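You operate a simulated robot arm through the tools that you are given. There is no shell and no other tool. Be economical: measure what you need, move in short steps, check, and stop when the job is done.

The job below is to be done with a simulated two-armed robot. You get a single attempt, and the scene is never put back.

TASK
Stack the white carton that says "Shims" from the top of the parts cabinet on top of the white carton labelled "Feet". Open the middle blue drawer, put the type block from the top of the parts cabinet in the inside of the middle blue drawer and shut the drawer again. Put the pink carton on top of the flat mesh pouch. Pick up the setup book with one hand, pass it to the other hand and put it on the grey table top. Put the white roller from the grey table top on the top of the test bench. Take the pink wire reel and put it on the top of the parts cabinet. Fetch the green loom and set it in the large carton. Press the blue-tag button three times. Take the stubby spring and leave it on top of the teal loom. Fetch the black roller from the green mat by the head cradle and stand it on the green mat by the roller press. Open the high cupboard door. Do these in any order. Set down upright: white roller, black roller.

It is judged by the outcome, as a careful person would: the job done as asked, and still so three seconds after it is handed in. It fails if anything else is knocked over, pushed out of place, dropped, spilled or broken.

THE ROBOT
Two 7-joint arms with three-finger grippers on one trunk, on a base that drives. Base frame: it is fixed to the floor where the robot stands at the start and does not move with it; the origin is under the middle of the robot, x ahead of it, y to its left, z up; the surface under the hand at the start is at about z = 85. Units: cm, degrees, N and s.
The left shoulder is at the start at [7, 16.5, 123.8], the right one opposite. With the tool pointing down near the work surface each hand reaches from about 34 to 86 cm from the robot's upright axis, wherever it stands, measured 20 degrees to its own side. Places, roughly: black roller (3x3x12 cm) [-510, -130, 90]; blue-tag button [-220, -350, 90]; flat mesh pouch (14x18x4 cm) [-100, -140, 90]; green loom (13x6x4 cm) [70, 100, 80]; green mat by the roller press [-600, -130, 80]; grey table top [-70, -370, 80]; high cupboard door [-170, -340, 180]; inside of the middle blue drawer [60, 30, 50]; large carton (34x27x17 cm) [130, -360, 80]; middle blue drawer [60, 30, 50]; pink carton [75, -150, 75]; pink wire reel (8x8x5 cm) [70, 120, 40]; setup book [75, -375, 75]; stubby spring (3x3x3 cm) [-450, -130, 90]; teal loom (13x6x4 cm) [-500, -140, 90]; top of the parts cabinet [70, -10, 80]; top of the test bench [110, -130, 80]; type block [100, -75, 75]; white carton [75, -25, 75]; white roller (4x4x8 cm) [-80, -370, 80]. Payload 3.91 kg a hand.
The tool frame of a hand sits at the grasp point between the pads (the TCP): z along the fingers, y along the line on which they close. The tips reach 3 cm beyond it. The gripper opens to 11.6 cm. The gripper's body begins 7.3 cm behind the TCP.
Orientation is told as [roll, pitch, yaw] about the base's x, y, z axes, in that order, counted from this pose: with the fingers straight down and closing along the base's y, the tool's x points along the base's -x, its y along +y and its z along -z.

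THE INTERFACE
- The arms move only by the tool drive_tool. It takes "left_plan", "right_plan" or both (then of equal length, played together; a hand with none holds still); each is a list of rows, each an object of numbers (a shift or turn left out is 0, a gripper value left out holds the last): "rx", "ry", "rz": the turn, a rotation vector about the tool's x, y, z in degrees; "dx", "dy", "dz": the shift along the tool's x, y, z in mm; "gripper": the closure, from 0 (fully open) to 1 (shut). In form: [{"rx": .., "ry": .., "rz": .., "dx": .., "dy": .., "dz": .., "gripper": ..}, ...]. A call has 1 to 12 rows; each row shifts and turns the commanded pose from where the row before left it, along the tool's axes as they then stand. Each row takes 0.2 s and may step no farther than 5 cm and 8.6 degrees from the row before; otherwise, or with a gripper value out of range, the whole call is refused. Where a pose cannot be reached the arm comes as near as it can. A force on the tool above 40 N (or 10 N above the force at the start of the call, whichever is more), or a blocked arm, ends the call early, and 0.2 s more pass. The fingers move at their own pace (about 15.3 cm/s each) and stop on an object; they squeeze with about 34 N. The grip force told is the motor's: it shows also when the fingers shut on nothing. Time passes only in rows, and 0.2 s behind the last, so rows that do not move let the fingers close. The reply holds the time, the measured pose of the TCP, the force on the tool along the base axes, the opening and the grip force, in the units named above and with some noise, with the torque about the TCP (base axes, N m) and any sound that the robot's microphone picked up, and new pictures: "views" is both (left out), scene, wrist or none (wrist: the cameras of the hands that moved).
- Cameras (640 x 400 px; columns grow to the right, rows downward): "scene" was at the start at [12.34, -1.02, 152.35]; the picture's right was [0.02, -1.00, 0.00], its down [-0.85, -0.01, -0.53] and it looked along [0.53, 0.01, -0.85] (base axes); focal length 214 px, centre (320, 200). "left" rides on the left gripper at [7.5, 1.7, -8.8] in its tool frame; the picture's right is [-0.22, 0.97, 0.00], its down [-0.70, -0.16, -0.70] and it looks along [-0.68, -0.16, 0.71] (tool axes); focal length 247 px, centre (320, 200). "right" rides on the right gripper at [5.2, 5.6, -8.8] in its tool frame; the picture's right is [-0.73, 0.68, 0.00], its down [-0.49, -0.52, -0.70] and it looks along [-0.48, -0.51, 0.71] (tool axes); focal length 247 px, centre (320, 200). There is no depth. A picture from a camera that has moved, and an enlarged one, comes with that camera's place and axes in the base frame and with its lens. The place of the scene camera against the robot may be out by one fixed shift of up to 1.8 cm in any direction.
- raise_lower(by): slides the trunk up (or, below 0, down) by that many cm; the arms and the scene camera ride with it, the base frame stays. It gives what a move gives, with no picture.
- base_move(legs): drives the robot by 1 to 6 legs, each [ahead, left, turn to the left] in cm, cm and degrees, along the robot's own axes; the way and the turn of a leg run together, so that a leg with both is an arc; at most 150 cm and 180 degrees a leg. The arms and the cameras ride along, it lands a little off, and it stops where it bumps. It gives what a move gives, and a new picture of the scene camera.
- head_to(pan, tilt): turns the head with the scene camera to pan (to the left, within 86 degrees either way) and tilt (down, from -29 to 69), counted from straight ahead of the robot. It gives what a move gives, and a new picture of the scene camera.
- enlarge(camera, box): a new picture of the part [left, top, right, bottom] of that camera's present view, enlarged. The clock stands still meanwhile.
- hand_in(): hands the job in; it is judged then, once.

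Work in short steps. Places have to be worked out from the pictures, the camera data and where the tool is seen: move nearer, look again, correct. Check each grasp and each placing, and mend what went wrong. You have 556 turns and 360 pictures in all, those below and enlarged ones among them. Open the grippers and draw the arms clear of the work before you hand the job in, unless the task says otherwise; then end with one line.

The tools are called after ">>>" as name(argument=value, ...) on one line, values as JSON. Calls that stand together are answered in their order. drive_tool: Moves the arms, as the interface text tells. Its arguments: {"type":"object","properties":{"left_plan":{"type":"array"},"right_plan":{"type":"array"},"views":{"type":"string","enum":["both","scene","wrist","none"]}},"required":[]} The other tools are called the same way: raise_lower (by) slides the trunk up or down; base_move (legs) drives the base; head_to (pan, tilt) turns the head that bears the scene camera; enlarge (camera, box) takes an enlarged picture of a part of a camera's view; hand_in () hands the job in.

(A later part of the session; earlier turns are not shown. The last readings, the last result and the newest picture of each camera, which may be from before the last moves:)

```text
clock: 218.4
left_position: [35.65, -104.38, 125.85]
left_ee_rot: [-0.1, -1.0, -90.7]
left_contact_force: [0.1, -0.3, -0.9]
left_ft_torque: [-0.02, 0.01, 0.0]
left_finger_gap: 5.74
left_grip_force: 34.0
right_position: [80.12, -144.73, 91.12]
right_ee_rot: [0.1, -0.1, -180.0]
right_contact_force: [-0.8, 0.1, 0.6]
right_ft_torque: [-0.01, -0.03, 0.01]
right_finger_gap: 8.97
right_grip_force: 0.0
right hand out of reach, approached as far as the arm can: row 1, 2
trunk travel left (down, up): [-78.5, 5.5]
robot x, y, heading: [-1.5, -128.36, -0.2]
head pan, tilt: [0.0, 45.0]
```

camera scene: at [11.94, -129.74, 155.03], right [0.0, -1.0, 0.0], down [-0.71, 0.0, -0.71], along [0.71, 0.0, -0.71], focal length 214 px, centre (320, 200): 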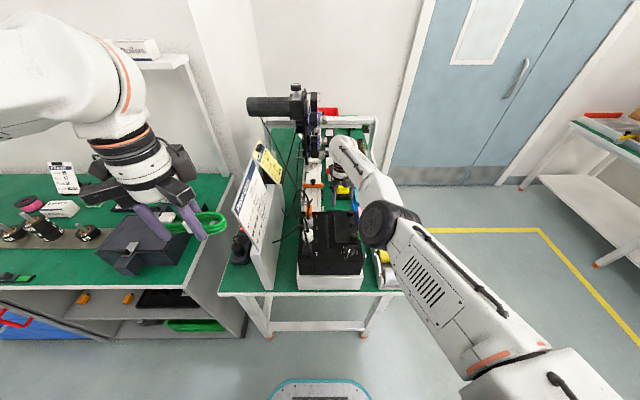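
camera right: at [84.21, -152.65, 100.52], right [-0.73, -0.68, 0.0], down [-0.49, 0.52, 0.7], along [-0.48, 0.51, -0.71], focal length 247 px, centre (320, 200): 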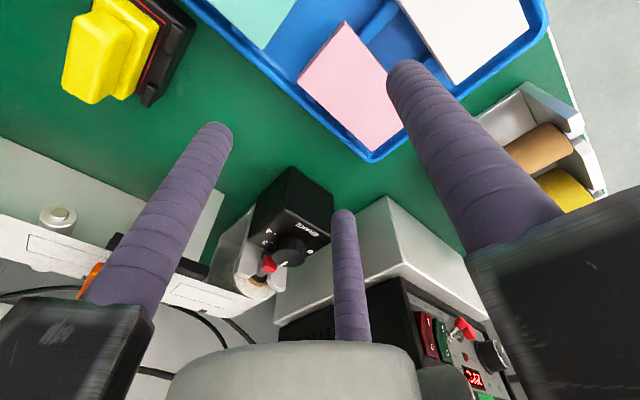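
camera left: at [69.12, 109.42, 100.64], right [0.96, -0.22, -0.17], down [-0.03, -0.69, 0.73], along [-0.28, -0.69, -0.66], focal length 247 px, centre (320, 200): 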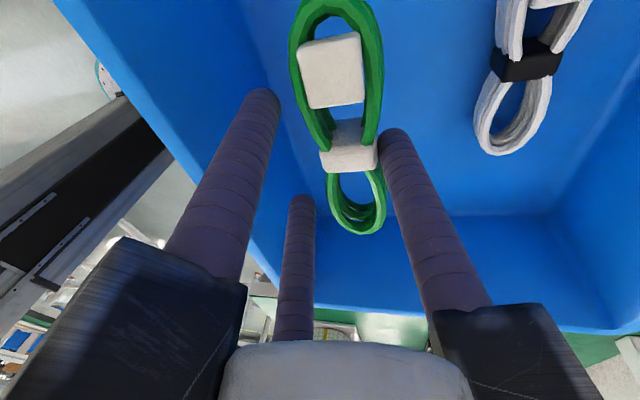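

>>> drive_tool(right_plan=[{"dx": -30}, {}], views="none")

```text
clock: 219.0
left_position: [35.67, -104.6, 126.02]
left_ee_rot: [-0.2, -1.0, -90.6]
left_contact_force: [-0.5, 0.4, -0.5]
left_ft_torque: [0.01, 0.05, 0.02]
left_finger_gap: 5.76
left_grip_force: 34.4
right_position: [80.14, -144.79, 90.75]
right_ee_rot: [0.0, -0.4, 180.0]
right_contact_force: [-0.5, 0.2, 0.4]
right_ft_torque: [0.0, -0.03, -0.06]
right_finger_gap: 9.0
right_grip_force: 0.2
right hand out of reach, approached as far as the arm can: row 1
trunk travel left (down, up): [-78.5, 5.5]
robot x, y, heading: [-1.64, -128.5, -0.0]
head pan, tilt: [0.0, 45.0]
```

>>> drive_tool(right_plan=[{"dz": -45}, {"dz": -45}, {"dx": -30}, {}], views="none")

```text
clock: 220.0
left_position: [35.82, -104.72, 125.97]
left_ee_rot: [-0.1, -0.9, -90.7]
left_contact_force: [-0.2, 0.0, -0.6]
left_ft_torque: [-0.01, 0.02, 0.03]
left_finger_gap: 5.73
left_grip_force: 34.0
right_position: [80.85, -144.57, 99.84]
right_ee_rot: [0.1, -0.3, 180.0]
right_contact_force: [-1.0, 0.2, -0.1]
right_ft_torque: [0.02, 0.0, 0.0]
right_finger_gap: 9.0
right_grip_force: 0.1
right hand out of reach, approached as far as the arm can: row 1, 3
trunk travel left (down, up): [-78.5, 5.5]
robot x, y, heading: [-1.77, -128.15, -0.3]
head pan, tilt: [0.0, 45.0]
```

It behaves like a joint limit at this yaw. Lift, step out, and re-approach with the robot turned 25° left so the wrist needs less twist.

>>> drive_tool(right_plan=[{"dz": -45}, {"dz": -45}, {"dz": -45}, {}], views="none")

>>> base_move(legs=[[-15, 0, 0], [0, -37, 0], [0, 0, 25]])

```text
clock: 221.0
left_position: [35.77, -104.65, 125.91]
left_ee_rot: [-0.5, -0.9, -90.6]
left_contact_force: [-0.2, 0.2, -0.5]
left_ft_torque: [-0.02, 0.04, 0.03]
left_finger_gap: 5.72
left_grip_force: 34.4
right_position: [80.26, -145.46, 113.02]
right_ee_rot: [0.1, -0.2, 180.0]
right_contact_force: [0.2, -0.1, 0.2]
right_ft_torque: [-0.01, 0.0, 0.0]
right_finger_gap: 9.02
right_grip_force: 0.2
right hand out of reach, approached as far as the arm can: row 3
trunk travel left (down, up): [-78.5, 5.5]
robot x, y, heading: [-1.54, -128.5, -0.3]
head pan, tilt: [0.0, 45.0]
```

```text
clock: 225.6
left_position: [6.77, -128.12, 125.96]
left_ee_rot: [-0.2, -0.8, -65.6]
left_contact_force: [-0.3, -0.9, -1.3]
left_ft_torque: [-0.02, 0.03, 0.01]
left_finger_gap: 5.73
left_grip_force: 33.6
right_position: [64.54, -146.42, 113.03]
right_ee_rot: [0.0, -0.1, -154.9]
right_contact_force: [1.1, -0.7, 0.8]
right_ft_torque: [0.0, 0.0, 0.02]
right_finger_gap: 8.95
right_grip_force: 0.2
trunk travel left (down, up): [-78.5, 5.5]
robot x, y, heading: [-16.76, -165.79, 24.8]
head pan, tilt: [0.0, 45.0]
camera scene: at [-4.52, -161.27, 155.03], right [0.42, -0.91, 0.0], down [-0.64, -0.3, -0.71], along [0.64, 0.3, -0.71], focal length 214 px, centre (320, 200)
```

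scene: 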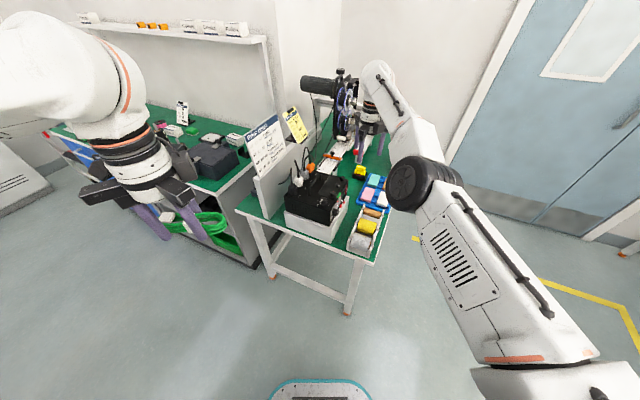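

Rotate the hand back to yaw 180 and pull it 8 cm towards the robot as a test.

>>> drive_tool(right_plan=[{"rz": 8.4}, {"rz": 8.4}, {"rz": 8.3}, {"dx": -36, "dy": 17}, {"dx": -36, "dy": 17}, {}], views="none")

```text
clock: 227.0
left_position: [6.92, -128.13, 125.84]
left_ee_rot: [-0.2, -0.8, -65.6]
left_contact_force: [0.2, 0.6, -0.4]
left_ft_torque: [-0.01, 0.02, -0.02]
left_finger_gap: 5.75
left_grip_force: 34.3
right_position: [64.63, -146.37, 113.0]
right_ee_rot: [0.1, -0.2, 179.9]
right_contact_force: [-0.2, -0.6, 0.0]
right_ft_torque: [-0.03, 0.04, 0.06]
right_finger_gap: 9.0
right_grip_force: 0.0
right hand out of reach, approached as far as the arm can: row 4, 5
trunk travel left (down, up): [-78.5, 5.5]
robot x, y, heading: [-17.05, -165.33, 25.0]
head pan, tilt: [0.0, 45.0]
```

The straight arm may be at a singularity; try small retracting steps with a slight drop in the path.

>>> drive_tool(right_plan=[{"dx": -8, "dz": -8}, {"dx": -8, "dz": -8}, {"dx": -8, "dz": -8}, {"dx": -8, "dz": -8}, {"dx": -8, "dz": -8}, {"dx": -8, "dz": -8}, {}], views="none")

```text
clock: 228.6
left_position: [6.9, -128.2, 125.84]
left_ee_rot: [-0.2, -0.9, -65.6]
left_contact_force: [-0.2, 0.2, -1.2]
left_ft_torque: [-0.03, -0.02, 0.01]
left_finger_gap: 5.75
left_grip_force: 34.5
right_position: [62.46, -144.82, 118.37]
right_ee_rot: [0.1, -0.3, 179.9]
right_contact_force: [0.3, -0.7, 0.0]
right_ft_torque: [0.0, -0.01, 0.02]
right_finger_gap: 8.99
right_grip_force: 0.0
right hand out of reach, approached as far as the arm can: row 1, 2, 3, 4, 5, 6
trunk travel left (down, up): [-78.5, 5.5]
robot x, y, heading: [-16.74, -165.81, 24.7]
head pan, tilt: [0.0, 45.0]
```

>>> drive_tool(right_plan=[{"dx": -41, "dy": 19}, {"dx": -41, "dy": 19}, {"dx": -41, "dy": 19}, {"dx": -41, "dy": 19}, {}], views="scene")

```text
clock: 229.8
left_position: [6.83, -128.12, 125.93]
left_ee_rot: [-0.2, -0.9, -65.7]
left_contact_force: [-0.3, 1.0, 0.0]
left_ft_torque: [0.0, -0.02, 0.02]
left_finger_gap: 5.72
left_grip_force: 33.4
right_position: [61.24, -143.96, 120.4]
right_ee_rot: [0.3, -0.3, 180.0]
right_contact_force: [0.1, -0.4, 0.6]
right_ft_torque: [-0.01, 0.0, 0.0]
right_finger_gap: 8.99
right_grip_force: 0.2
right hand out of reach, approached as far as the arm can: row 1, 2, 3, 4
trunk travel left (down, up): [-78.5, 5.5]
robot x, y, heading: [-17.1, -165.61, 25.1]
head pan, tilt: [0.0, 45.0]
camera scene: at [-4.52, -161.23, 155.02], right [0.42, -0.91, 0.0], down [-0.64, -0.3, -0.71], along [0.64, 0.3, -0.71], focal length 214 px, centre (320, 200)
```

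scene: 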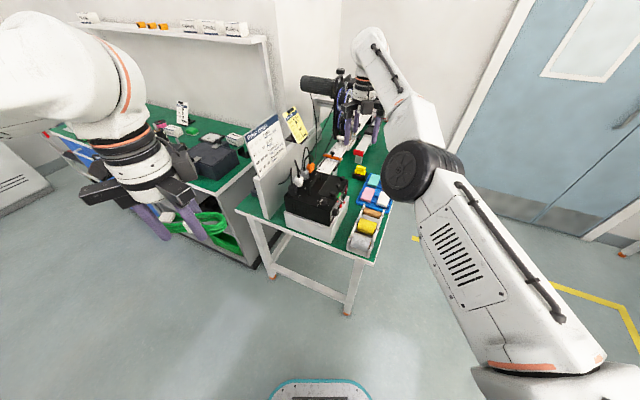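

Likely stuck in a wrist branch at this yaw. Rotate the yaw back, retract, and re-plan.

>>> drive_tool(right_plan=[{"rz": 8.4}, {"rz": 8.4}, {"rz": 8.4}, {"rz": 8.4}, {"rz": 8.4}, {"rz": 8.4}, {}], views="none")

>>> drive_tool(right_plan=[{"rz": 8.4}, {"rz": 8.4}, {"rz": 8.4}, {"rz": 8.4}, {"rz": 8.4}, {"rz": 8.4}, {}], views="scene")

```text
clock: 231.4
left_position: [6.86, -128.26, 125.87]
left_ee_rot: [-0.2, -0.9, -65.6]
left_contact_force: [-0.4, -0.2, -1.2]
left_ft_torque: [-0.06, 0.02, -0.01]
left_finger_gap: 5.75
left_grip_force: 33.8
right_position: [61.26, -143.87, 120.4]
right_ee_rot: [0.3, 0.0, 129.5]
right_contact_force: [-0.3, 0.9, -0.2]
right_ft_torque: [-0.02, -0.03, 0.01]
right_finger_gap: 8.98
right_grip_force: 0.1
trunk travel left (down, up): [-78.5, 5.5]
robot x, y, heading: [-16.92, -165.69, 24.6]
head pan, tilt: [0.0, 45.0]
```

```text
clock: 233.0
left_position: [6.89, -128.14, 125.92]
left_ee_rot: [-0.2, -1.0, -65.5]
left_contact_force: [0.3, 0.0, -1.1]
left_ft_torque: [-0.06, 0.02, -0.01]
left_finger_gap: 5.74
left_grip_force: 34.3
right_position: [61.31, -143.93, 120.42]
right_ee_rot: [0.2, 0.2, 79.1]
right_contact_force: [-0.9, 0.3, -0.2]
right_ft_torque: [0.04, -0.02, 0.02]
right_finger_gap: 9.03
right_grip_force: 0.1
trunk travel left (down, up): [-78.5, 5.5]
robot x, y, heading: [-16.9, -165.54, 24.8]
head pan, tilt: [0.0, 45.0]
camera scene: at [-4.55, -161.23, 155.03], right [0.42, -0.91, 0.0], down [-0.64, -0.3, -0.71], along [0.64, 0.3, -0.71], focal length 214 px, centre (320, 200)
```

scene: 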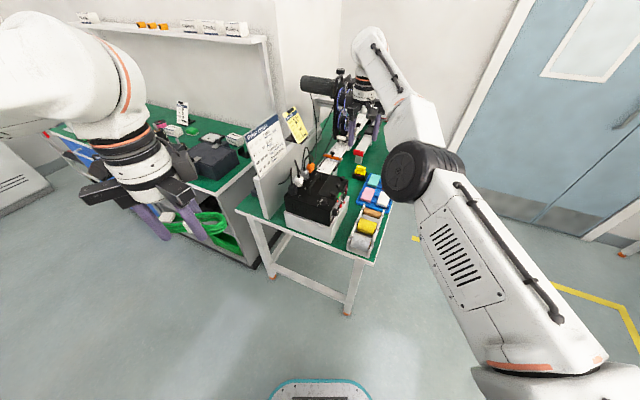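

Position held while yawing, so the command equals the measured pose. Test retracting now.

>>> drive_tool(right_plan=[{"dx": 26, "dy": 36}, {"dx": 26, "dy": 36}, {"dx": 26, "dy": 36}, {}], views="none")

```text
clock: 234.0
left_position: [6.82, -128.26, 125.97]
left_ee_rot: [-0.2, -0.9, -65.7]
left_contact_force: [0.1, 0.0, -1.0]
left_ft_torque: [-0.01, 0.0, -0.01]
left_finger_gap: 5.73
left_grip_force: 33.7
right_position: [60.34, -143.26, 121.87]
right_ee_rot: [0.2, 0.2, 79.2]
right_contact_force: [0.2, -0.1, 1.2]
right_ft_torque: [-0.02, 0.0, -0.02]
right_finger_gap: 8.99
right_grip_force: 0.1
right hand out of reach, approached as far as the arm can: row 1, 2, 3
trunk travel left (down, up): [-78.5, 5.5]
robot x, y, heading: [-17.02, -165.59, 25.0]
head pan, tilt: [0.0, 45.0]
```

Try moving straight down and sideways to leave the singular pose.

>>> drive_tool(right_plan=[{"dz": 30}, {"dz": 30}, {"dx": 30}, {"dx": 30}, {"dx": 30}, {}], views="none")

```text
clock: 235.4
left_position: [6.85, -128.23, 125.9]
left_ee_rot: [-0.2, -0.9, -65.6]
left_contact_force: [-0.3, 0.2, -1.0]
left_ft_torque: [-0.01, 0.0, 0.0]
left_finger_gap: 5.73
left_grip_force: 33.7
right_position: [64.71, -148.5, 117.46]
right_ee_rot: [0.2, 0.1, 79.3]
right_contact_force: [-0.1, -0.8, 0.6]
right_ft_torque: [-0.02, 0.01, 0.01]
right_finger_gap: 8.99
right_grip_force: 0.1
right hand out of reach, approached as far as the arm can: row 1, 2, 3, 4, 5
trunk travel left (down, up): [-78.5, 5.5]
robot x, y, heading: [-16.79, -165.74, 25.0]
head pan, tilt: [0.0, 45.0]
```

The right arm is stuck fully straight (radial singularity). I'll use a gentle push of the fingers against the back wall to flex the elbow; first drive into the clear aisle.

>>> base_move(legs=[[0, -10, 0], [0, 0, -25], [60, 0, 0]])

```text
clock: 239.8
left_position: [57.49, -149.78, 125.51]
left_ee_rot: [-0.7, -1.0, -87.7]
left_contact_force: [1.8, 0.3, -2.0]
left_ft_torque: [-0.06, 0.08, -0.04]
left_finger_gap: 5.74
left_grip_force: 33.7
right_position: [103.34, -190.49, 116.73]
right_ee_rot: [0.7, 0.7, 57.0]
right_contact_force: [1.0, 0.0, -0.6]
right_ft_torque: [-0.02, 0.11, 0.0]
right_finger_gap: 8.99
right_grip_force: 0.1
trunk travel left (down, up): [-78.5, 5.5]
robot x, y, heading: [21.03, -176.11, 2.6]
head pan, tilt: [0.0, 45.0]
stopped in leg 3: the robot was blocked; the commanded pose is now the measured one
camera scene: at [35.14, -176.05, 154.93], right [0.05, -1.0, 0.0], down [-0.71, -0.03, -0.7], along [0.7, 0.03, -0.71], focal length 214 px, centre (320, 200)
```

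scene: 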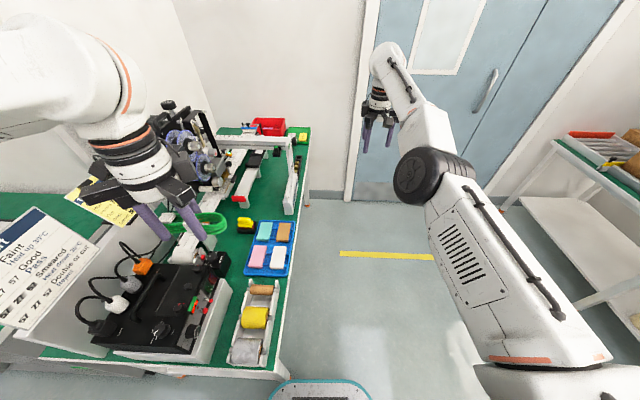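

The base brushed the bench corner. Back away right first, then test retracting again.

>>> base_move(legs=[[-6, 0, 0], [0, -12, 0]])

>>> drive_tool(right_plan=[{"dx": 24, "dy": 38}, {"dx": 24, "dy": 38}, {}], views="none")

```text
clock: 241.6
left_position: [51.33, -162.29, 125.92]
left_ee_rot: [-0.4, -0.9, -87.6]
left_contact_force: [-0.5, 0.7, -0.6]
left_ft_torque: [-0.02, -0.02, 0.0]
left_finger_gap: 5.72
left_grip_force: 34.0
right_position: [97.32, -202.98, 117.4]
right_ee_rot: [0.3, 0.4, 56.9]
right_contact_force: [-0.3, 0.5, -0.3]
right_ft_torque: [-0.01, 0.01, -0.03]
right_finger_gap: 8.98
right_grip_force: 0.1
trunk travel left (down, up): [-78.5, 5.5]
robot x, y, heading: [15.3, -188.28, 2.6]
head pan, tilt: [0.0, 45.0]
camera scene: at [28.67, -188.53, 155.05], right [0.05, -1.0, 0.0], down [-0.71, -0.03, -0.71], along [0.71, 0.03, -0.71], focal length 214 px, centre (320, 200)
```

scene: 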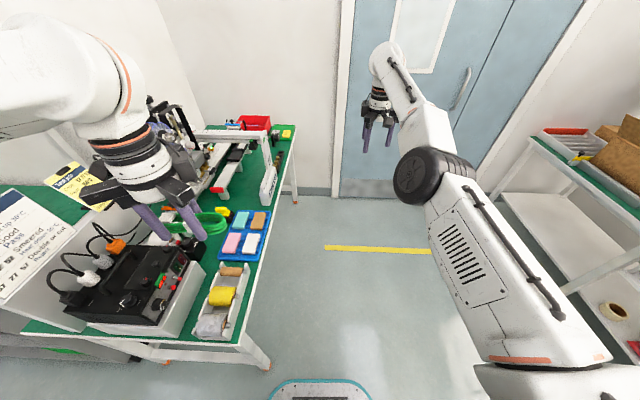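

```text
clock: 242.4
left_position: [51.56, -162.68, 125.89]
left_ee_rot: [-0.3, -0.8, -87.8]
left_contact_force: [-0.3, -0.2, -0.8]
left_ft_torque: [0.04, 0.03, 0.0]
left_finger_gap: 5.74
left_grip_force: 34.2
right_position: [97.04, -202.53, 118.05]
right_ee_rot: [0.5, 0.5, 57.0]
right_contact_force: [0.3, 0.7, 0.0]
right_ft_torque: [0.03, 0.0, 0.0]
right_finger_gap: 9.0
right_grip_force: 0.0
right hand out of reach, approached as far as the arm can: row 1, 2
trunk travel left (down, up): [-78.5, 5.5]
robot x, y, heading: [15.4, -188.37, 2.6]
head pan, tilt: [0.0, 45.0]
```

Possibly the elbow slipped just past straight. Try pushing the command outward, then back in.

>>> drive_tool(right_plan=[{"dx": -24, "dy": -38}, {"dx": -24, "dy": -38}, {"dx": 24, "dy": 38}, {"dx": 24, "dy": 38}, {"dx": 24, "dy": 38}, {"dx": 24, "dy": 38}, {}], views="none")

```text
clock: 244.0
left_position: [51.46, -162.47, 125.85]
left_ee_rot: [-0.4, -0.7, -87.7]
left_contact_force: [-0.4, -0.7, -0.5]
left_ft_torque: [0.0, 0.02, 0.03]
left_finger_gap: 5.72
left_grip_force: 33.9
right_position: [96.48, -201.12, 120.15]
right_ee_rot: [0.5, 0.5, 57.0]
right_contact_force: [-0.3, -0.5, 0.4]
right_ft_torque: [0.0, -0.01, 0.0]
right_finger_gap: 8.98
right_grip_force: 0.0
right hand out of reach, approached as far as the arm can: row 1, 2, 3, 4, 5, 6
trunk travel left (down, up): [-78.5, 5.5]
robot x, y, heading: [15.17, -188.27, 2.5]
head pan, tilt: [0.0, 45.0]
```

Try tilting the fingers forward (wrist must come back towards the shoulder), which may unlock the elbow.

>>> drive_tool(right_plan=[{"rx": 6.7, "ry": -4.4}, {"rx": 6.7, "ry": -4.4}, {"rx": 6.7, "ry": -4.4}, {"rx": 6.7, "ry": -4.4}, {"rx": 6.7, "ry": -4.4}, {"rx": 6.7, "ry": -4.4}, {}], views="scene")

```text
clock: 245.6
left_position: [51.41, -162.5, 125.86]
left_ee_rot: [-0.3, -0.7, -87.7]
left_contact_force: [0.2, 0.7, -0.7]
left_ft_torque: [0.0, -0.02, -0.03]
left_finger_gap: 5.72
left_grip_force: 34.6
right_position: [113.4, -198.28, 124.17]
right_ee_rot: [-42.5, -23.7, 66.4]
right_contact_force: [0.5, -0.7, -0.7]
right_ft_torque: [-0.02, 0.03, 0.03]
right_finger_gap: 8.99
right_grip_force: 0.1
right hand out of reach, approached as far as the arm can: row 1, 2, 3, 4, 5, 6
trunk travel left (down, up): [-78.5, 5.5]
robot x, y, heading: [15.55, -188.3, 2.6]
head pan, tilt: [0.0, 45.0]
camera scene: at [28.83, -188.7, 155.03], right [0.05, -1.0, 0.0], down [-0.71, -0.03, -0.71], along [0.71, 0.03, -0.71], focal length 214 px, centre (320, 200)
```

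scene: 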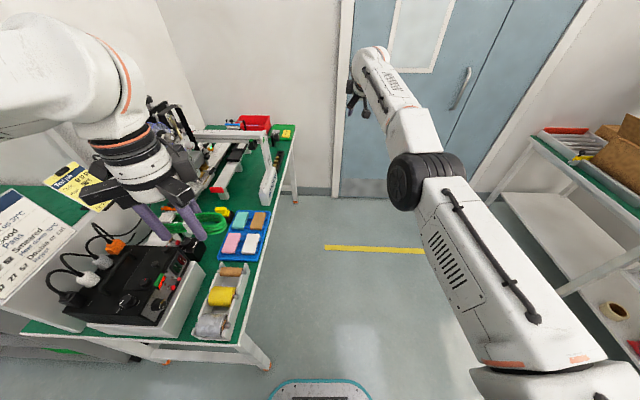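

True lock: arm is straight. Plan: swing the straight arm down over the clear floor and press the fingertips lightly on the floor to flex the elbow. First swing down.

>>> drive_tool(right_plan=[{"dx": 18, "dy": 28, "dz": 30}, {"dx": 18, "dy": 28, "dz": 30}, {"dx": 18, "dy": 28, "dz": 30}, {"dx": 18, "dy": 28, "dz": 30}, {"dx": 18, "dy": 28, "dz": 30}, {"dx": 18, "dy": 28, "dz": 30}, {"dx": 23, "dy": 36, "dz": 12}, {"dx": 23, "dy": 36, "dz": 12}, {}], views="none")

```text
clock: 247.6
left_position: [51.43, -162.42, 125.84]
left_ee_rot: [-0.3, -0.8, -87.7]
left_contact_force: [0.0, 0.1, -0.9]
left_ft_torque: [0.0, 0.01, 0.02]
left_finger_gap: 5.71
left_grip_force: 34.5
right_position: [112.01, -198.25, 89.09]
right_ee_rot: [-42.4, -23.8, 66.4]
right_contact_force: [0.1, -0.4, -0.5]
right_ft_torque: [-0.01, -0.05, -0.01]
right_finger_gap: 8.99
right_grip_force: 0.0
right hand out of reach, approached as far as the arm can: row 1, 2, 6, 7, 8
trunk travel left (down, up): [-78.5, 5.5]
robot x, y, heading: [15.63, -188.25, 2.4]
head pan, tilt: [0.0, 45.0]
```

Rows passing shoulder height were reachable, so the elbow can bend mid-chord. Go back up to that level and then retract from there.

>>> drive_tool(right_plan=[{"dx": -18, "dy": -28, "dz": -30}, {"dx": -18, "dy": -28, "dz": -30}, {"dx": -18, "dy": -28, "dz": -30}, {"dx": -14, "dy": -22, "dz": -24}, {"dx": 7, "dy": 11, "dz": -15}, {"dx": 16, "dy": 25, "dz": -33}, {"dx": 16, "dy": 25, "dz": -33}, {}], views="none")

```text
clock: 249.4
left_position: [51.58, -162.55, 125.86]
left_ee_rot: [-0.3, -0.8, -87.6]
left_contact_force: [-0.3, 0.3, -0.3]
left_ft_torque: [-0.02, 0.0, 0.02]
left_finger_gap: 5.75
left_grip_force: 34.4
right_position: [114.6, -197.34, 105.55]
right_ee_rot: [-42.3, -23.8, 66.4]
right_contact_force: [0.0, -0.2, 0.3]
right_ft_torque: [-0.03, -0.01, -0.01]
right_finger_gap: 8.97
right_grip_force: 0.1
right hand out of reach, approached as far as the arm can: row 1, 2, 3, 5, 6, 7
trunk travel left (down, up): [-78.5, 5.5]
robot x, y, heading: [15.29, -188.16, 2.6]
head pan, tilt: [0.0, 45.0]
```

Elbow seems hyper-extended past straight. Try several out/in cycles to pop it to the proper side.

>>> drive_tool(right_plan=[{"dx": -18, "dy": -28, "dz": 36}, {"dx": 18, "dy": 28, "dz": -36}, {"dx": -7, "dy": -11, "dz": 15}, {"dx": 18, "dy": 28, "dz": -36}, {"dx": -4, "dy": -6, "dz": 7}, {"dx": 4, "dy": 6, "dz": -7}, {"dx": 4, "dy": 6, "dz": -7}, {"dx": -2, "dy": -3, "dz": 4}, {"dx": 18, "dy": 28, "dz": -36}, {"dx": 18, "dy": 28, "dz": -36}], views="none")

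```text
clock: 251.6
left_position: [51.44, -162.42, 125.79]
left_ee_rot: [-0.3, -1.0, -87.7]
left_contact_force: [-0.7, 0.2, 0.0]
left_ft_torque: [-0.03, 0.03, -0.01]
left_finger_gap: 5.71
left_grip_force: 34.3
right_position: [113.8, -194.21, 104.47]
right_ee_rot: [-42.5, -23.7, 66.4]
right_contact_force: [-0.7, -0.1, 0.1]
right_ft_torque: [0.0, 0.0, 0.03]
right_finger_gap: 8.97
right_grip_force: 0.0
right hand out of reach, approached as far as the arm can: row 1, 2, 3, 4, 5, 6, 7, 8, 9, 10
trunk travel left (down, up): [-78.5, 5.5]
robot x, y, heading: [15.36, -188.28, 2.6]
head pan, tilt: [0.0, 45.0]
```

Swing the arm sideways to the right, then test retracting there.

>>> drive_tool(right_plan=[{"dx": 38, "dy": -24}, {"dx": 38, "dy": -24}, {"dx": 38, "dy": -24}, {"dx": 38, "dy": -24}, {"dx": 40, "dy": -18, "dz": -8}, {"dx": 40, "dy": -18, "dz": -8}, {"dx": 41, "dy": -12, "dz": -15}, {"dx": 41, "dy": -12, "dz": -15}, {"dx": 41, "dy": -6, "dz": -20}, {"dx": 41, "dy": -6, "dz": -20}, {}], views="scene")

```text
clock: 254.0
left_position: [51.57, -162.36, 125.82]
left_ee_rot: [-0.2, -0.8, -87.7]
left_contact_force: [0.3, 0.0, -1.1]
left_ft_torque: [-0.04, 0.0, -0.01]
left_finger_gap: 5.72
left_grip_force: 34.1
right_position: [111.36, -238.06, 104.13]
right_ee_rot: [-42.4, -23.8, 66.5]
right_contact_force: [0.2, -0.4, -0.3]
right_ft_torque: [-0.02, 0.0, -0.02]
right_finger_gap: 8.99
right_grip_force: 0.1
right hand out of reach, approached as far as the arm can: row 1, 2, 3, 5, 6, 7, 8, 9, 10
trunk travel left (down, up): [-78.5, 5.5]
robot x, y, heading: [15.22, -188.06, 2.5]
head pan, tilt: [0.0, 45.0]
camera scene: at [28.9, -188.59, 155.02], right [0.05, -1.0, 0.0], down [-0.71, -0.03, -0.71], along [0.71, 0.03, -0.71], focal length 214 px, centre (320, 200)
```

scene: 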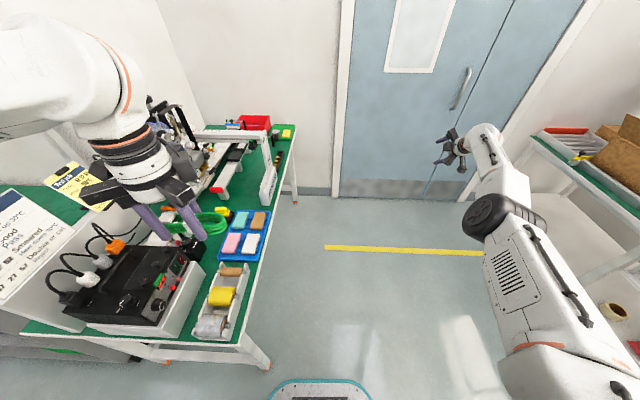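

>>> drive_tool(right_plan=[{"dx": 2, "dy": 32, "dz": -31}, {"dx": 2, "dy": 32, "dz": -31}, {"dx": 2, "dy": 32, "dz": -31}, {}], views="none")

```text
clock: 255.0
left_position: [51.43, -162.43, 125.87]
left_ee_rot: [-0.3, -0.8, -87.7]
left_contact_force: [0.3, 0.6, -1.1]
left_ft_torque: [-0.01, 0.03, 0.01]
left_finger_gap: 5.72
left_grip_force: 33.7
right_position: [111.3, -238.13, 104.14]
right_ee_rot: [-42.4, -23.8, 66.4]
right_contact_force: [-0.8, 0.5, 0.3]
right_ft_torque: [0.0, -0.02, 0.02]
right_finger_gap: 8.98
right_grip_force: 0.0
right hand out of reach, approached as far as the arm can: row 1, 2, 3
trunk travel left (down, up): [-78.5, 5.5]
robot x, y, heading: [15.26, -188.33, 2.5]
head pan, tilt: [0.0, 45.0]
```

Diagnose with 2 mm steps outward and inward.

>>> drive_tool(right_plan=[{"dy": -1.5, "dz": 1.4}, {"dy": -1.5, "dz": 1.4}, {"dy": -1.5, "dz": 1.4}, {"dy": -1.5, "dz": 1.4}, {"dy": -1.5, "dz": 1.4}, {"dy": 1.5, "dz": -1.4}, {"dy": 1.5, "dz": -1.4}, {"dy": 1.5, "dz": -1.4}, {"dy": 1.5, "dz": -1.4}, {"dy": 1.5, "dz": -1.4}, {"dy": 1.5, "dz": -1.4}, {"dy": 1.5, "dz": -1.4}], views="none")

```text
clock: 257.6
left_position: [51.52, -162.5, 125.74]
left_ee_rot: [-0.2, -0.8, -87.7]
left_contact_force: [-0.3, -0.2, -0.1]
left_ft_torque: [0.02, 0.01, 0.01]
left_finger_gap: 5.74
left_grip_force: 33.8
right_position: [110.17, -237.47, 104.13]
right_ee_rot: [-42.5, -23.8, 66.5]
right_contact_force: [-0.1, -0.2, 0.4]
right_ft_torque: [-0.01, 0.02, 0.0]
right_finger_gap: 8.98
right_grip_force: 0.1
right hand out of reach, approached as far as the arm can: row 3, 5
trunk travel left (down, up): [-78.5, 5.5]
robot x, y, heading: [15.19, -187.93, 2.8]
head pan, tilt: [0.0, 45.0]
```

Small steps retract fine. Continue inward with gradually larger steps.

>>> drive_tool(right_plan=[{"dy": 2, "dz": -2}, {"dy": 2, "dz": -2}, {"dy": 3, "dz": -3}, {"dy": 4, "dz": -4}, {"dy": 6, "dz": -5}, {"dy": 8, "dz": -8}, {"dy": 12, "dz": -11}, {"dy": 16, "dz": -15}, {"dy": 20, "dz": -19}, {"dy": 26, "dz": -25}, {"dy": 30, "dz": -29}, {"dy": 32, "dz": -31}], views="none")

```text
clock: 260.2
left_position: [51.28, -162.39, 125.86]
left_ee_rot: [-0.2, -0.9, -87.7]
left_contact_force: [0.0, 0.3, -0.7]
left_ft_torque: [-0.03, -0.02, 0.02]
left_finger_gap: 5.74
left_grip_force: 34.0
right_position: [89.39, -228.7, 104.76]
right_ee_rot: [-42.6, -23.8, 66.4]
right_contact_force: [-0.2, 0.0, 0.2]
right_ft_torque: [-0.02, -0.02, -0.01]
right_finger_gap: 9.0
right_grip_force: 0.1
trunk travel left (down, up): [-78.5, 5.5]
robot x, y, heading: [15.37, -188.1, 2.6]
head pan, tilt: [0.0, 45.0]
```

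Unlocked. Retract further, then bring the tool back to vertical.

>>> drive_tool(right_plan=[{"dx": 2, "dy": 32, "dz": -31}, {"dx": 2, "dy": 32, "dz": -31}, {"dx": 2, "dy": 32, "dz": -31}, {"dx": 2, "dy": 32, "dz": -31}, {"rx": -6.7, "ry": 4.4}, {"rx": -6.7, "ry": 4.4}, {"rx": -6.7, "ry": 4.4}, {"rx": -6.7, "ry": 4.4}, {"rx": -6.7, "ry": 4.4}, {"rx": -6.7, "ry": 4.4}, {}], views="none")

```text
clock: 262.6
left_position: [51.42, -162.51, 125.79]
left_ee_rot: [-0.4, -0.8, -87.8]
left_contact_force: [0.4, 0.0, -0.5]
left_ft_torque: [-0.02, 0.0, -0.01]
left_finger_gap: 5.74
left_grip_force: 34.1
right_position: [72.95, -222.69, 104.78]
right_ee_rot: [0.4, 0.4, 57.0]
right_contact_force: [-0.9, 0.8, 0.2]
right_ft_torque: [-0.02, -0.01, 0.05]
right_finger_gap: 8.97
right_grip_force: 0.0
trunk travel left (down, up): [-78.5, 5.5]
robot x, y, heading: [15.46, -188.24, 2.7]
head pan, tilt: [0.0, 45.0]
```

Right arm is normal again. Approach the tray from the bench's right side instead: stand at ≈[61, −213] facing +y, where this grasp is a natural yaw.

>>> base_move(legs=[[0, -32, 0], [0, 0, 87.3], [0, -45, 0]])

```text
clock: 270.8
left_position: [37.59, -182.81, 125.87]
left_ee_rot: [-0.3, -0.9, -0.4]
left_contact_force: [-1.1, 0.2, -0.4]
left_ft_torque: [-0.01, -0.01, 0.04]
left_finger_gap: 5.76
left_grip_force: 33.8
right_position: [98.66, -164.07, 104.71]
right_ee_rot: [0.4, 0.4, 144.5]
right_contact_force: [0.9, 0.9, -0.9]
right_ft_torque: [0.0, -0.02, 0.01]
right_finger_gap: 8.98
right_grip_force: 0.2
trunk travel left (down, up): [-78.5, 5.5]
robot x, y, heading: [61.94, -219.97, 90.3]
head pan, tilt: [0.0, 45.0]
camera scene: at [62.09, -207.99, 155.03], right [1.0, 0.0, 0.0], down [0.0, -0.71, -0.71], along [0.0, 0.71, -0.71], focal length 214 px, centre (320, 200)
```

scene: 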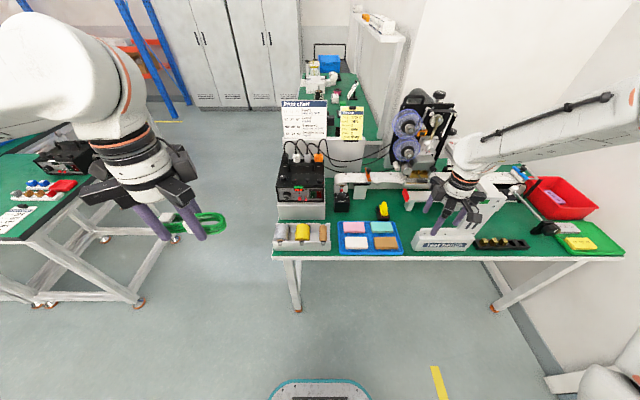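

Great view from here. Drive ahead 6, rotate to yaw 180 and move above the pink carton.

>>> base_move(legs=[[6, 0, 0]])

>>> drive_tool(right_plan=[{"rz": -8.4}, {"rz": -8.4}, {"rz": -8.4}, {"rz": -8.4}, {"rz": -1.9}, {"dx": -44, "dy": -16}, {"dx": -44, "dy": -16}, {"dx": -44, "dy": -16}, {"dx": -44, "dy": -16}, {"dx": -44, "dy": -16}, {"dz": 40}, {"dz": 40}], views="wrist")

```text
clock: 271.8
left_position: [37.83, -177.46, 126.03]
left_ee_rot: [-0.2, -0.9, -0.3]
left_contact_force: [0.2, -0.4, -0.9]
left_ft_torque: [0.02, 0.02, -0.02]
left_finger_gap: 5.72
left_grip_force: 34.1
right_position: [98.85, -158.55, 104.95]
right_ee_rot: [0.2, 0.3, 144.5]
right_contact_force: [-0.6, 0.2, -0.7]
right_ft_torque: [0.07, 0.0, 0.05]
right_finger_gap: 8.99
right_grip_force: 0.0
trunk travel left (down, up): [-78.5, 5.5]
robot x, y, heading: [61.97, -213.87, 89.8]
head pan, tilt: [0.0, 45.0]
camera scene: at [62.18, -202.72, 155.1], right [1.0, 0.0, 0.0], down [0.0, -0.7, -0.71], along [0.0, 0.71, -0.7], focal length 214 px, centre (320, 200)
```

scene: 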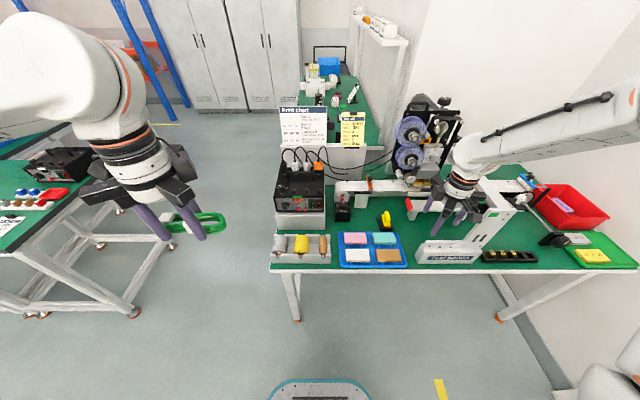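

```text
clock: 274.4
left_position: [37.76, -176.74, 125.77]
left_ee_rot: [-0.4, -0.8, -0.3]
left_contact_force: [-0.2, 0.6, -1.4]
left_ft_torque: [-0.04, 0.03, -0.02]
left_finger_gap: 5.75
left_grip_force: 34.0
right_position: [76.87, -150.08, 96.42]
right_ee_rot: [0.6, 0.1, 179.9]
right_contact_force: [0.2, 0.7, -0.1]
right_ft_torque: [-0.01, 0.0, 0.0]
right_finger_gap: 8.99
right_grip_force: 0.0
trunk travel left (down, up): [-78.5, 5.5]
robot x, y, heading: [61.65, -213.96, 89.9]
head pan, tilt: [0.0, 45.0]
camera right: at [81.93, -155.61, 105.44], right [-0.73, -0.68, 0.01], down [-0.49, 0.53, 0.69], along [-0.48, 0.51, -0.72], focal length 247 px, centre (320, 200)
```

right: 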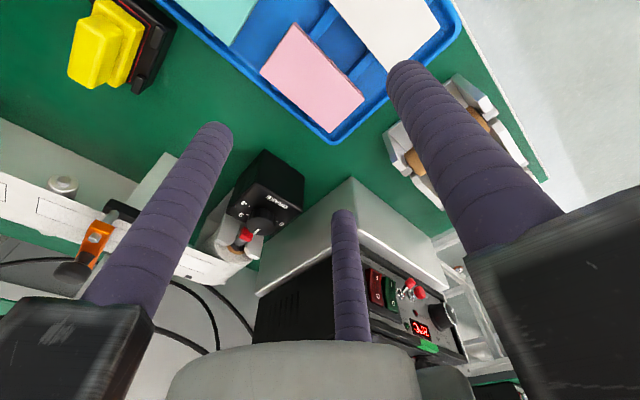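

Carton confirmed at the same place. Shift and descend around it.

>>> drive_tool(right_plan=[{"dx": -5, "dy": -25}, {"dz": 40}, {"dz": 40}, {"dz": 40}, {"dz": 20}, {"dz": 14}, {}], views="wrist")

```text
clock: 275.8
left_position: [37.7, -177.45, 126.07]
left_ee_rot: [0.0, -0.9, -0.4]
left_contact_force: [0.5, 0.4, -0.5]
left_ft_torque: [-0.06, -0.02, -0.03]
left_finger_gap: 5.73
left_grip_force: 33.8
right_position: [76.28, -147.79, 82.45]
right_ee_rot: [-0.3, 0.0, -179.8]
right_contact_force: [0.2, -28.2, 41.4]
right_ft_torque: [0.24, 0.18, -0.14]
right_finger_gap: 8.87
right_grip_force: 0.0
trunk travel left (down, up): [-78.5, 5.5]
robot x, y, heading: [61.89, -214.04, 90.0]
head pan, tilt: [0.0, 45.0]
stopped in row 7 (right hand): the force on the tool passed its limit at 52 N (the readings are from after the stop); the commanded pose is now the measured one
camera right: at [81.52, -153.48, 91.45], right [-0.73, -0.68, 0.0], down [-0.49, 0.52, 0.7], along [-0.48, 0.52, -0.71], focal length 247 px, centre (320, 200)
```

right: 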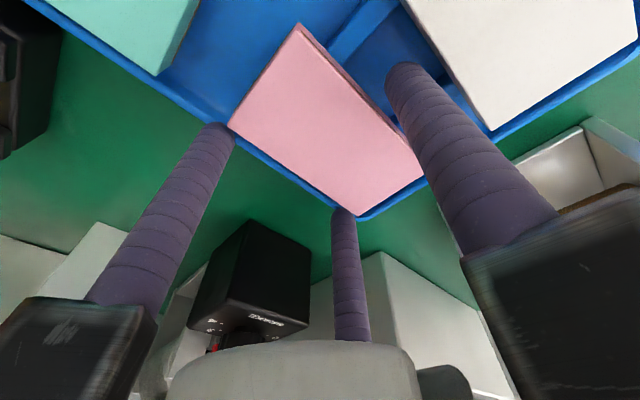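

Jaws rest on the tray rim; overlap with the carton is ~2 cm, enough. Raise 4 mm and close.

>>> drive_tool(right_plan=[{"dz": -4}, {"gripper": 0.4}, {"gripper": 0.6}, {}, {}], views="wrist")

```text
clock: 277.0
left_position: [37.52, -177.15, 125.96]
left_ee_rot: [-0.2, -0.9, -0.3]
left_contact_force: [-0.3, 0.2, -1.1]
left_ft_torque: [0.02, 0.0, 0.01]
left_finger_gap: 5.72
left_grip_force: 34.4
right_position: [76.29, -147.28, 82.59]
right_ee_rot: [-0.6, -0.1, 180.0]
right_contact_force: [-5.5, 1.9, 19.2]
right_ft_torque: [0.52, 0.37, 0.11]
right_finger_gap: 6.98
right_grip_force: 34.2
trunk travel left (down, up): [-78.5, 5.5]
robot x, y, heading: [61.9, -214.52, 89.9]
head pan, tilt: [0.0, 45.0]
camera right: at [81.46, -152.99, 91.44], right [-0.73, -0.68, -0.01], down [-0.49, 0.52, 0.7], along [-0.48, 0.52, -0.71], focal length 247 px, centre (320, 200)
```

right: 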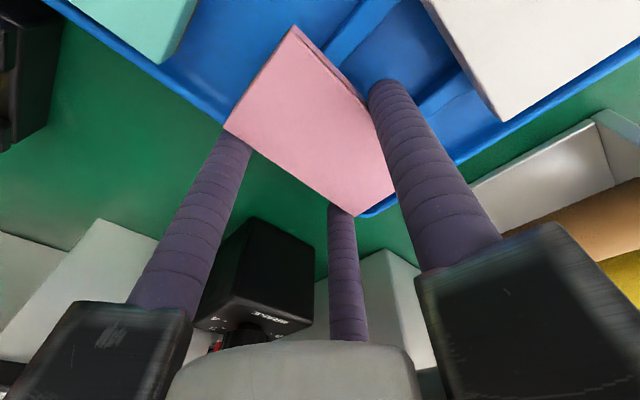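

Gripped. Lift and verify the tray stays.

>>> drive_tool(right_plan=[{"dz": -8}, {"dz": -15}, {"dz": -20}, {}], views="both")

```text
clock: 278.0
left_position: [37.8, -176.86, 125.86]
left_ee_rot: [-0.4, -0.8, -0.4]
left_contact_force: [-0.6, -0.3, -0.7]
left_ft_torque: [-0.05, 0.02, -0.01]
left_finger_gap: 5.74
left_grip_force: 34.2
right_position: [76.5, -147.39, 86.56]
right_ee_rot: [0.0, 0.0, 179.9]
right_contact_force: [-0.3, -1.1, 0.1]
right_ft_torque: [0.02, 0.0, 0.0]
right_finger_gap: 6.93
right_grip_force: 33.8
trunk travel left (down, up): [-78.5, 5.5]
robot x, y, heading: [61.91, -213.94, 90.0]
head pan, tilt: [0.0, 45.0]
camera scene: at [62.26, -202.06, 155.02], right [1.0, 0.0, 0.0], down [0.0, -0.71, -0.71], along [0.0, 0.71, -0.71], focal length 214 px, centre (320, 200)
camera right: at [81.68, -152.97, 95.47], right [-0.73, -0.68, 0.0], down [-0.49, 0.52, 0.7], along [-0.48, 0.51, -0.71], focal length 247 px, centre (320, 200)
```

scene: 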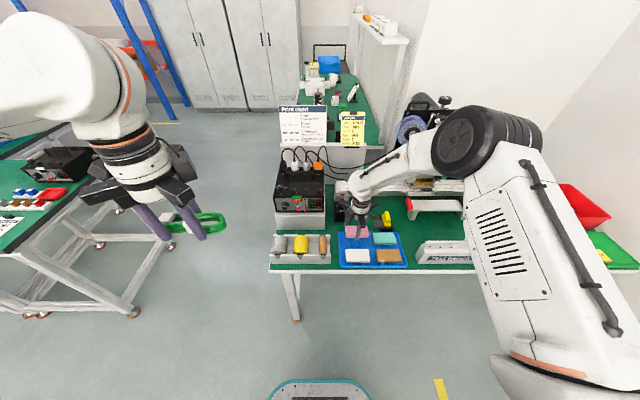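
right: 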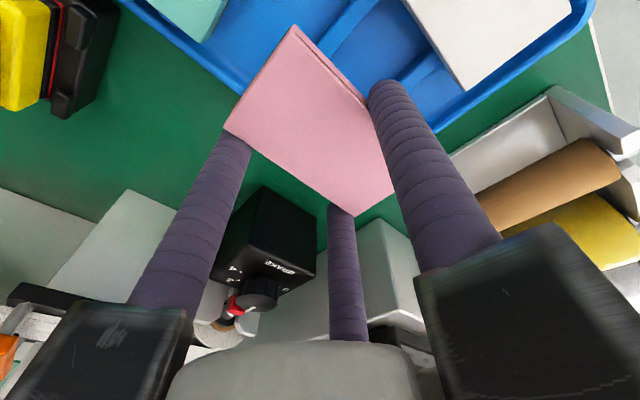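

Carton held. Raise, tuck, and drive along the aisle to the green table with the pouch.

>>> drive_tool(right_plan=[{"dz": -45}, {"dz": -45}, {"dz": -45}, {"dz": -45}, {"dz": -45}, {"dz": -40}, {"dy": 45}, {"dy": 45}, {"dy": 45}, {"dy": 45}], views="none")

>>> base_move(legs=[[0, 80, 0], [0, 75, 0]])

```text
clock: 280.2
left_position: [37.85, -177.3, 126.0]
left_ee_rot: [-0.2, -0.8, -0.4]
left_contact_force: [0.2, -0.3, 0.2]
left_ft_torque: [0.0, -0.01, 0.01]
left_finger_gap: 5.71
left_grip_force: 33.8
right_position: [76.31, -165.78, 113.2]
right_ee_rot: [-0.3, 0.1, 180.0]
right_contact_force: [0.4, 0.2, 0.6]
right_ft_torque: [0.05, 0.03, 0.01]
right_finger_gap: 6.94
right_grip_force: 34.2
trunk travel left (down, up): [-78.5, 5.5]
robot x, y, heading: [62.21, -213.96, 90.0]
head pan, tilt: [0.0, 45.0]
```

```text
clock: 288.1
left_position: [-117.01, -176.61, 125.9]
left_ee_rot: [-0.2, -0.7, -0.6]
left_contact_force: [0.2, 0.7, -0.6]
left_ft_torque: [0.0, -0.01, 0.02]
left_finger_gap: 5.73
left_grip_force: 34.4
right_position: [-78.22, -165.23, 113.02]
right_ee_rot: [-0.3, 0.0, 179.7]
right_contact_force: [-0.3, 0.2, 0.1]
right_ft_torque: [-0.03, 0.0, -0.02]
right_finger_gap: 6.92
right_grip_force: 33.8
trunk travel left (down, up): [-78.5, 5.5]
robot x, y, heading: [-92.94, -213.74, 89.6]
head pan, tilt: [0.0, 45.0]
camera scene: at [-92.61, -201.89, 155.03], right [1.0, 0.0, 0.0], down [0.0, -0.71, -0.71], along [0.0, 0.71, -0.71], focal length 214 px, centre (320, 200)
```

scene: 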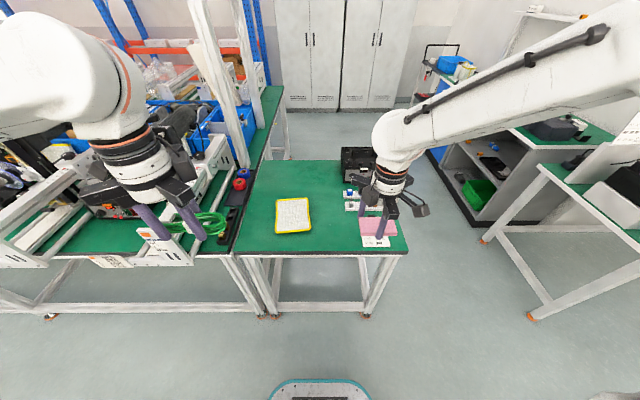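

The mesh pouch (yellow rim) lies near [−104, −139]. Shift the base left 10 cm and bring the carton above it.

>>> base_move(legs=[[0, 10, 0]])

>>> drive_tool(right_plan=[{"dx": -23, "dy": -38}, {"dx": -23, "dy": -38}, {"dx": -23, "dy": -38}, {"dx": -23, "dy": -38}, {"dx": -23, "dy": -38}, {"dx": -23, "dy": -38}, {}], views="both")

```text
clock: 289.3
left_position: [-126.74, -176.64, 126.0]
left_ee_rot: [-0.3, -0.6, -0.6]
left_contact_force: [0.4, 0.4, -1.8]
left_ft_torque: [-0.02, 0.0, -0.02]
left_finger_gap: 5.73
left_grip_force: 34.0
right_position: [-88.05, -165.2, 113.06]
right_ee_rot: [-0.1, -0.1, 179.8]
right_contact_force: [-0.3, -0.1, -1.0]
right_ft_torque: [0.0, 0.04, 0.02]
right_finger_gap: 6.92
right_grip_force: 34.2
trunk travel left (down, up): [-78.5, 5.5]
robot x, y, heading: [-102.83, -213.89, 89.7]
head pan, tilt: [0.0, 45.0]
camera scene: at [-102.31, -201.87, 155.03], right [1.0, 0.0, 0.0], down [0.0, -0.71, -0.71], along [0.0, 0.71, -0.71], focal length 214 px, centre (320, 200)
```

scene: 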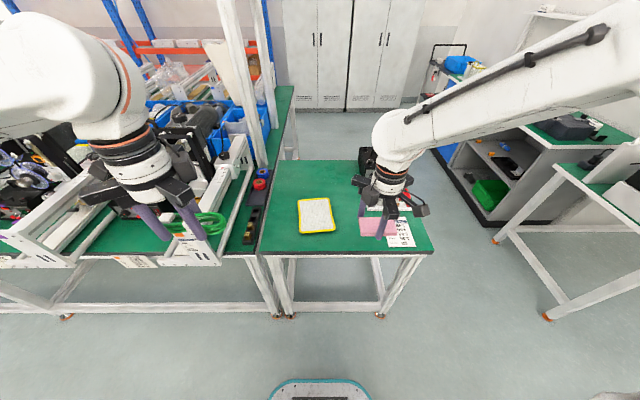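

```text
clock: 290.9
left_position: [-126.83, -176.66, 125.9]
left_ee_rot: [-0.2, -0.8, -0.7]
left_contact_force: [0.5, -0.2, -1.2]
left_ft_torque: [-0.02, 0.0, 0.04]
left_finger_gap: 5.7
left_grip_force: 34.0
right_position: [-101.75, -142.26, 113.14]
right_ee_rot: [-0.1, -0.1, 179.7]
right_contact_force: [0.4, 0.1, -0.8]
right_ft_torque: [0.01, 0.05, 0.0]
right_finger_gap: 6.92
right_grip_force: 33.2
trunk travel left (down, up): [-78.5, 5.5]
robot x, y, heading: [-103.23, -214.22, 89.7]
head pan, tilt: [0.0, 45.0]
camera scene: at [-102.44, -201.95, 155.04], right [1.0, 0.0, 0.0], down [0.0, -0.71, -0.71], along [0.0, 0.71, -0.71], focal length 214 px, centre (320, 200)
camera right: at [-96.62, -148.09, 121.95], right [-0.74, -0.68, 0.0], down [-0.48, 0.52, 0.7], along [-0.47, 0.52, -0.71], focal length 247 px, centre (320, 200)
```

scene: 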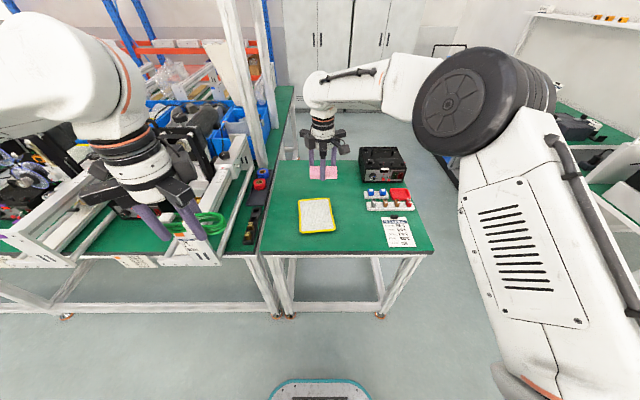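
right: 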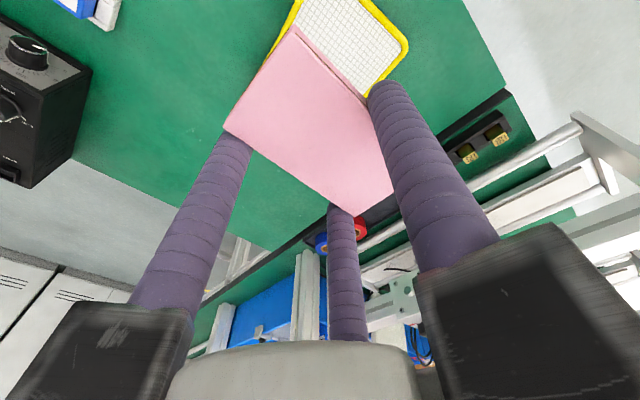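

Pouch centre ≈ [−104.1, −139.2]. Centre the carton over it and lower to z≈93.

>>> drive_tool(right_plan=[{"dx": -12, "dy": -24}, {"dx": -12, "dy": -23}, {"dz": 40}, {"dz": 40}, {"dz": 40}, {"dz": 40}, {"dz": 35}, {}], views="wrist")

```text
clock: 292.7
left_position: [-126.93, -176.67, 125.91]
left_ee_rot: [-0.2, -0.8, -0.5]
left_contact_force: [0.4, -0.2, -1.3]
left_ft_torque: [-0.01, 0.01, 0.0]
left_finger_gap: 5.75
left_grip_force: 34.0
right_position: [-104.35, -137.71, 93.61]
right_ee_rot: [-0.3, -0.1, 179.8]
right_contact_force: [1.2, 0.4, 0.2]
right_ft_torque: [0.02, 0.01, 0.01]
right_finger_gap: 6.91
right_grip_force: 33.5
trunk travel left (down, up): [-78.5, 5.5]
robot x, y, heading: [-103.04, -214.37, 89.8]
head pan, tilt: [0.0, 45.0]
camera right: at [-99.12, -143.31, 102.53], right [-0.74, -0.68, 0.0], down [-0.48, 0.52, 0.7], along [-0.47, 0.52, -0.71], focal length 247 px, centre (320, 200)
```

right: 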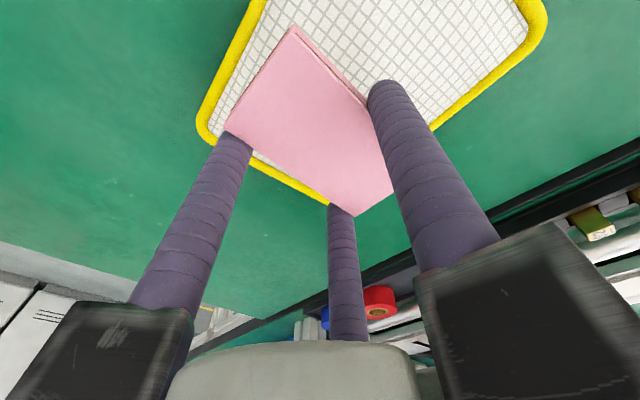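

Carton is centred over the pouch. Lower gently to contact.

>>> drive_tool(right_plan=[{"dz": 12}, {"dz": 10}, {"dz": 8}, {"dz": 6}, {}], views="none")

>>> drive_tool(right_plan=[{"dz": 5}, {"dz": 5}, {"dz": 4}, {}], views="wrist")

```text
clock: 293.9
left_position: [-126.9, -176.74, 125.97]
left_ee_rot: [-0.2, -0.7, -0.6]
left_contact_force: [0.7, 0.9, -0.4]
left_ft_torque: [-0.02, -0.01, 0.0]
left_finger_gap: 5.73
left_grip_force: 33.8
right_position: [-104.22, -137.61, 90.33]
right_ee_rot: [-0.6, 0.0, 179.8]
right_contact_force: [0.1, 3.1, 20.4]
right_ft_torque: [-0.69, 0.06, -0.01]
right_finger_gap: 6.89
right_grip_force: 34.4
trunk travel left (down, up): [-78.5, 5.5]
robot x, y, heading: [-102.86, -213.82, 89.7]
head pan, tilt: [0.0, 45.0]
```

```text
clock: 294.3
left_position: [-126.92, -176.79, 125.89]
left_ee_rot: [-0.2, -0.8, -0.7]
left_contact_force: [0.1, 0.6, -1.1]
left_ft_torque: [-0.03, -0.03, 0.02]
left_finger_gap: 5.71
left_grip_force: 34.2
right_position: [-104.22, -137.34, 90.59]
right_ee_rot: [-0.9, -0.1, 179.8]
right_contact_force: [0.5, -6.4, 23.1]
right_ft_torque: [-1.25, 0.02, 0.01]
right_finger_gap: 6.9
right_grip_force: 34.0
trunk travel left (down, up): [-78.5, 5.5]
robot x, y, heading: [-103.13, -213.72, 89.8]
head pan, tilt: [0.0, 45.0]
stopped in row 2 (right hand): the force on the tool passed its limit at 44 N (the readings are from after the stop); the commanded pose is now the measured one
camera right: at [-99.08, -143.11, 99.3], right [-0.74, -0.68, -0.01], down [-0.48, 0.51, 0.71], along [-0.48, 0.53, -0.7], focal length 247 px, centre (320, 200)
```

right: 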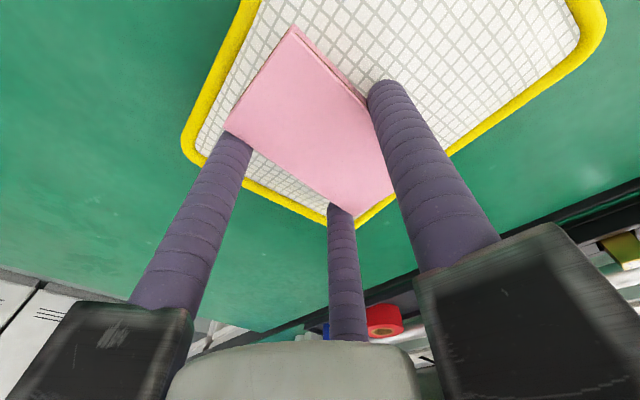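

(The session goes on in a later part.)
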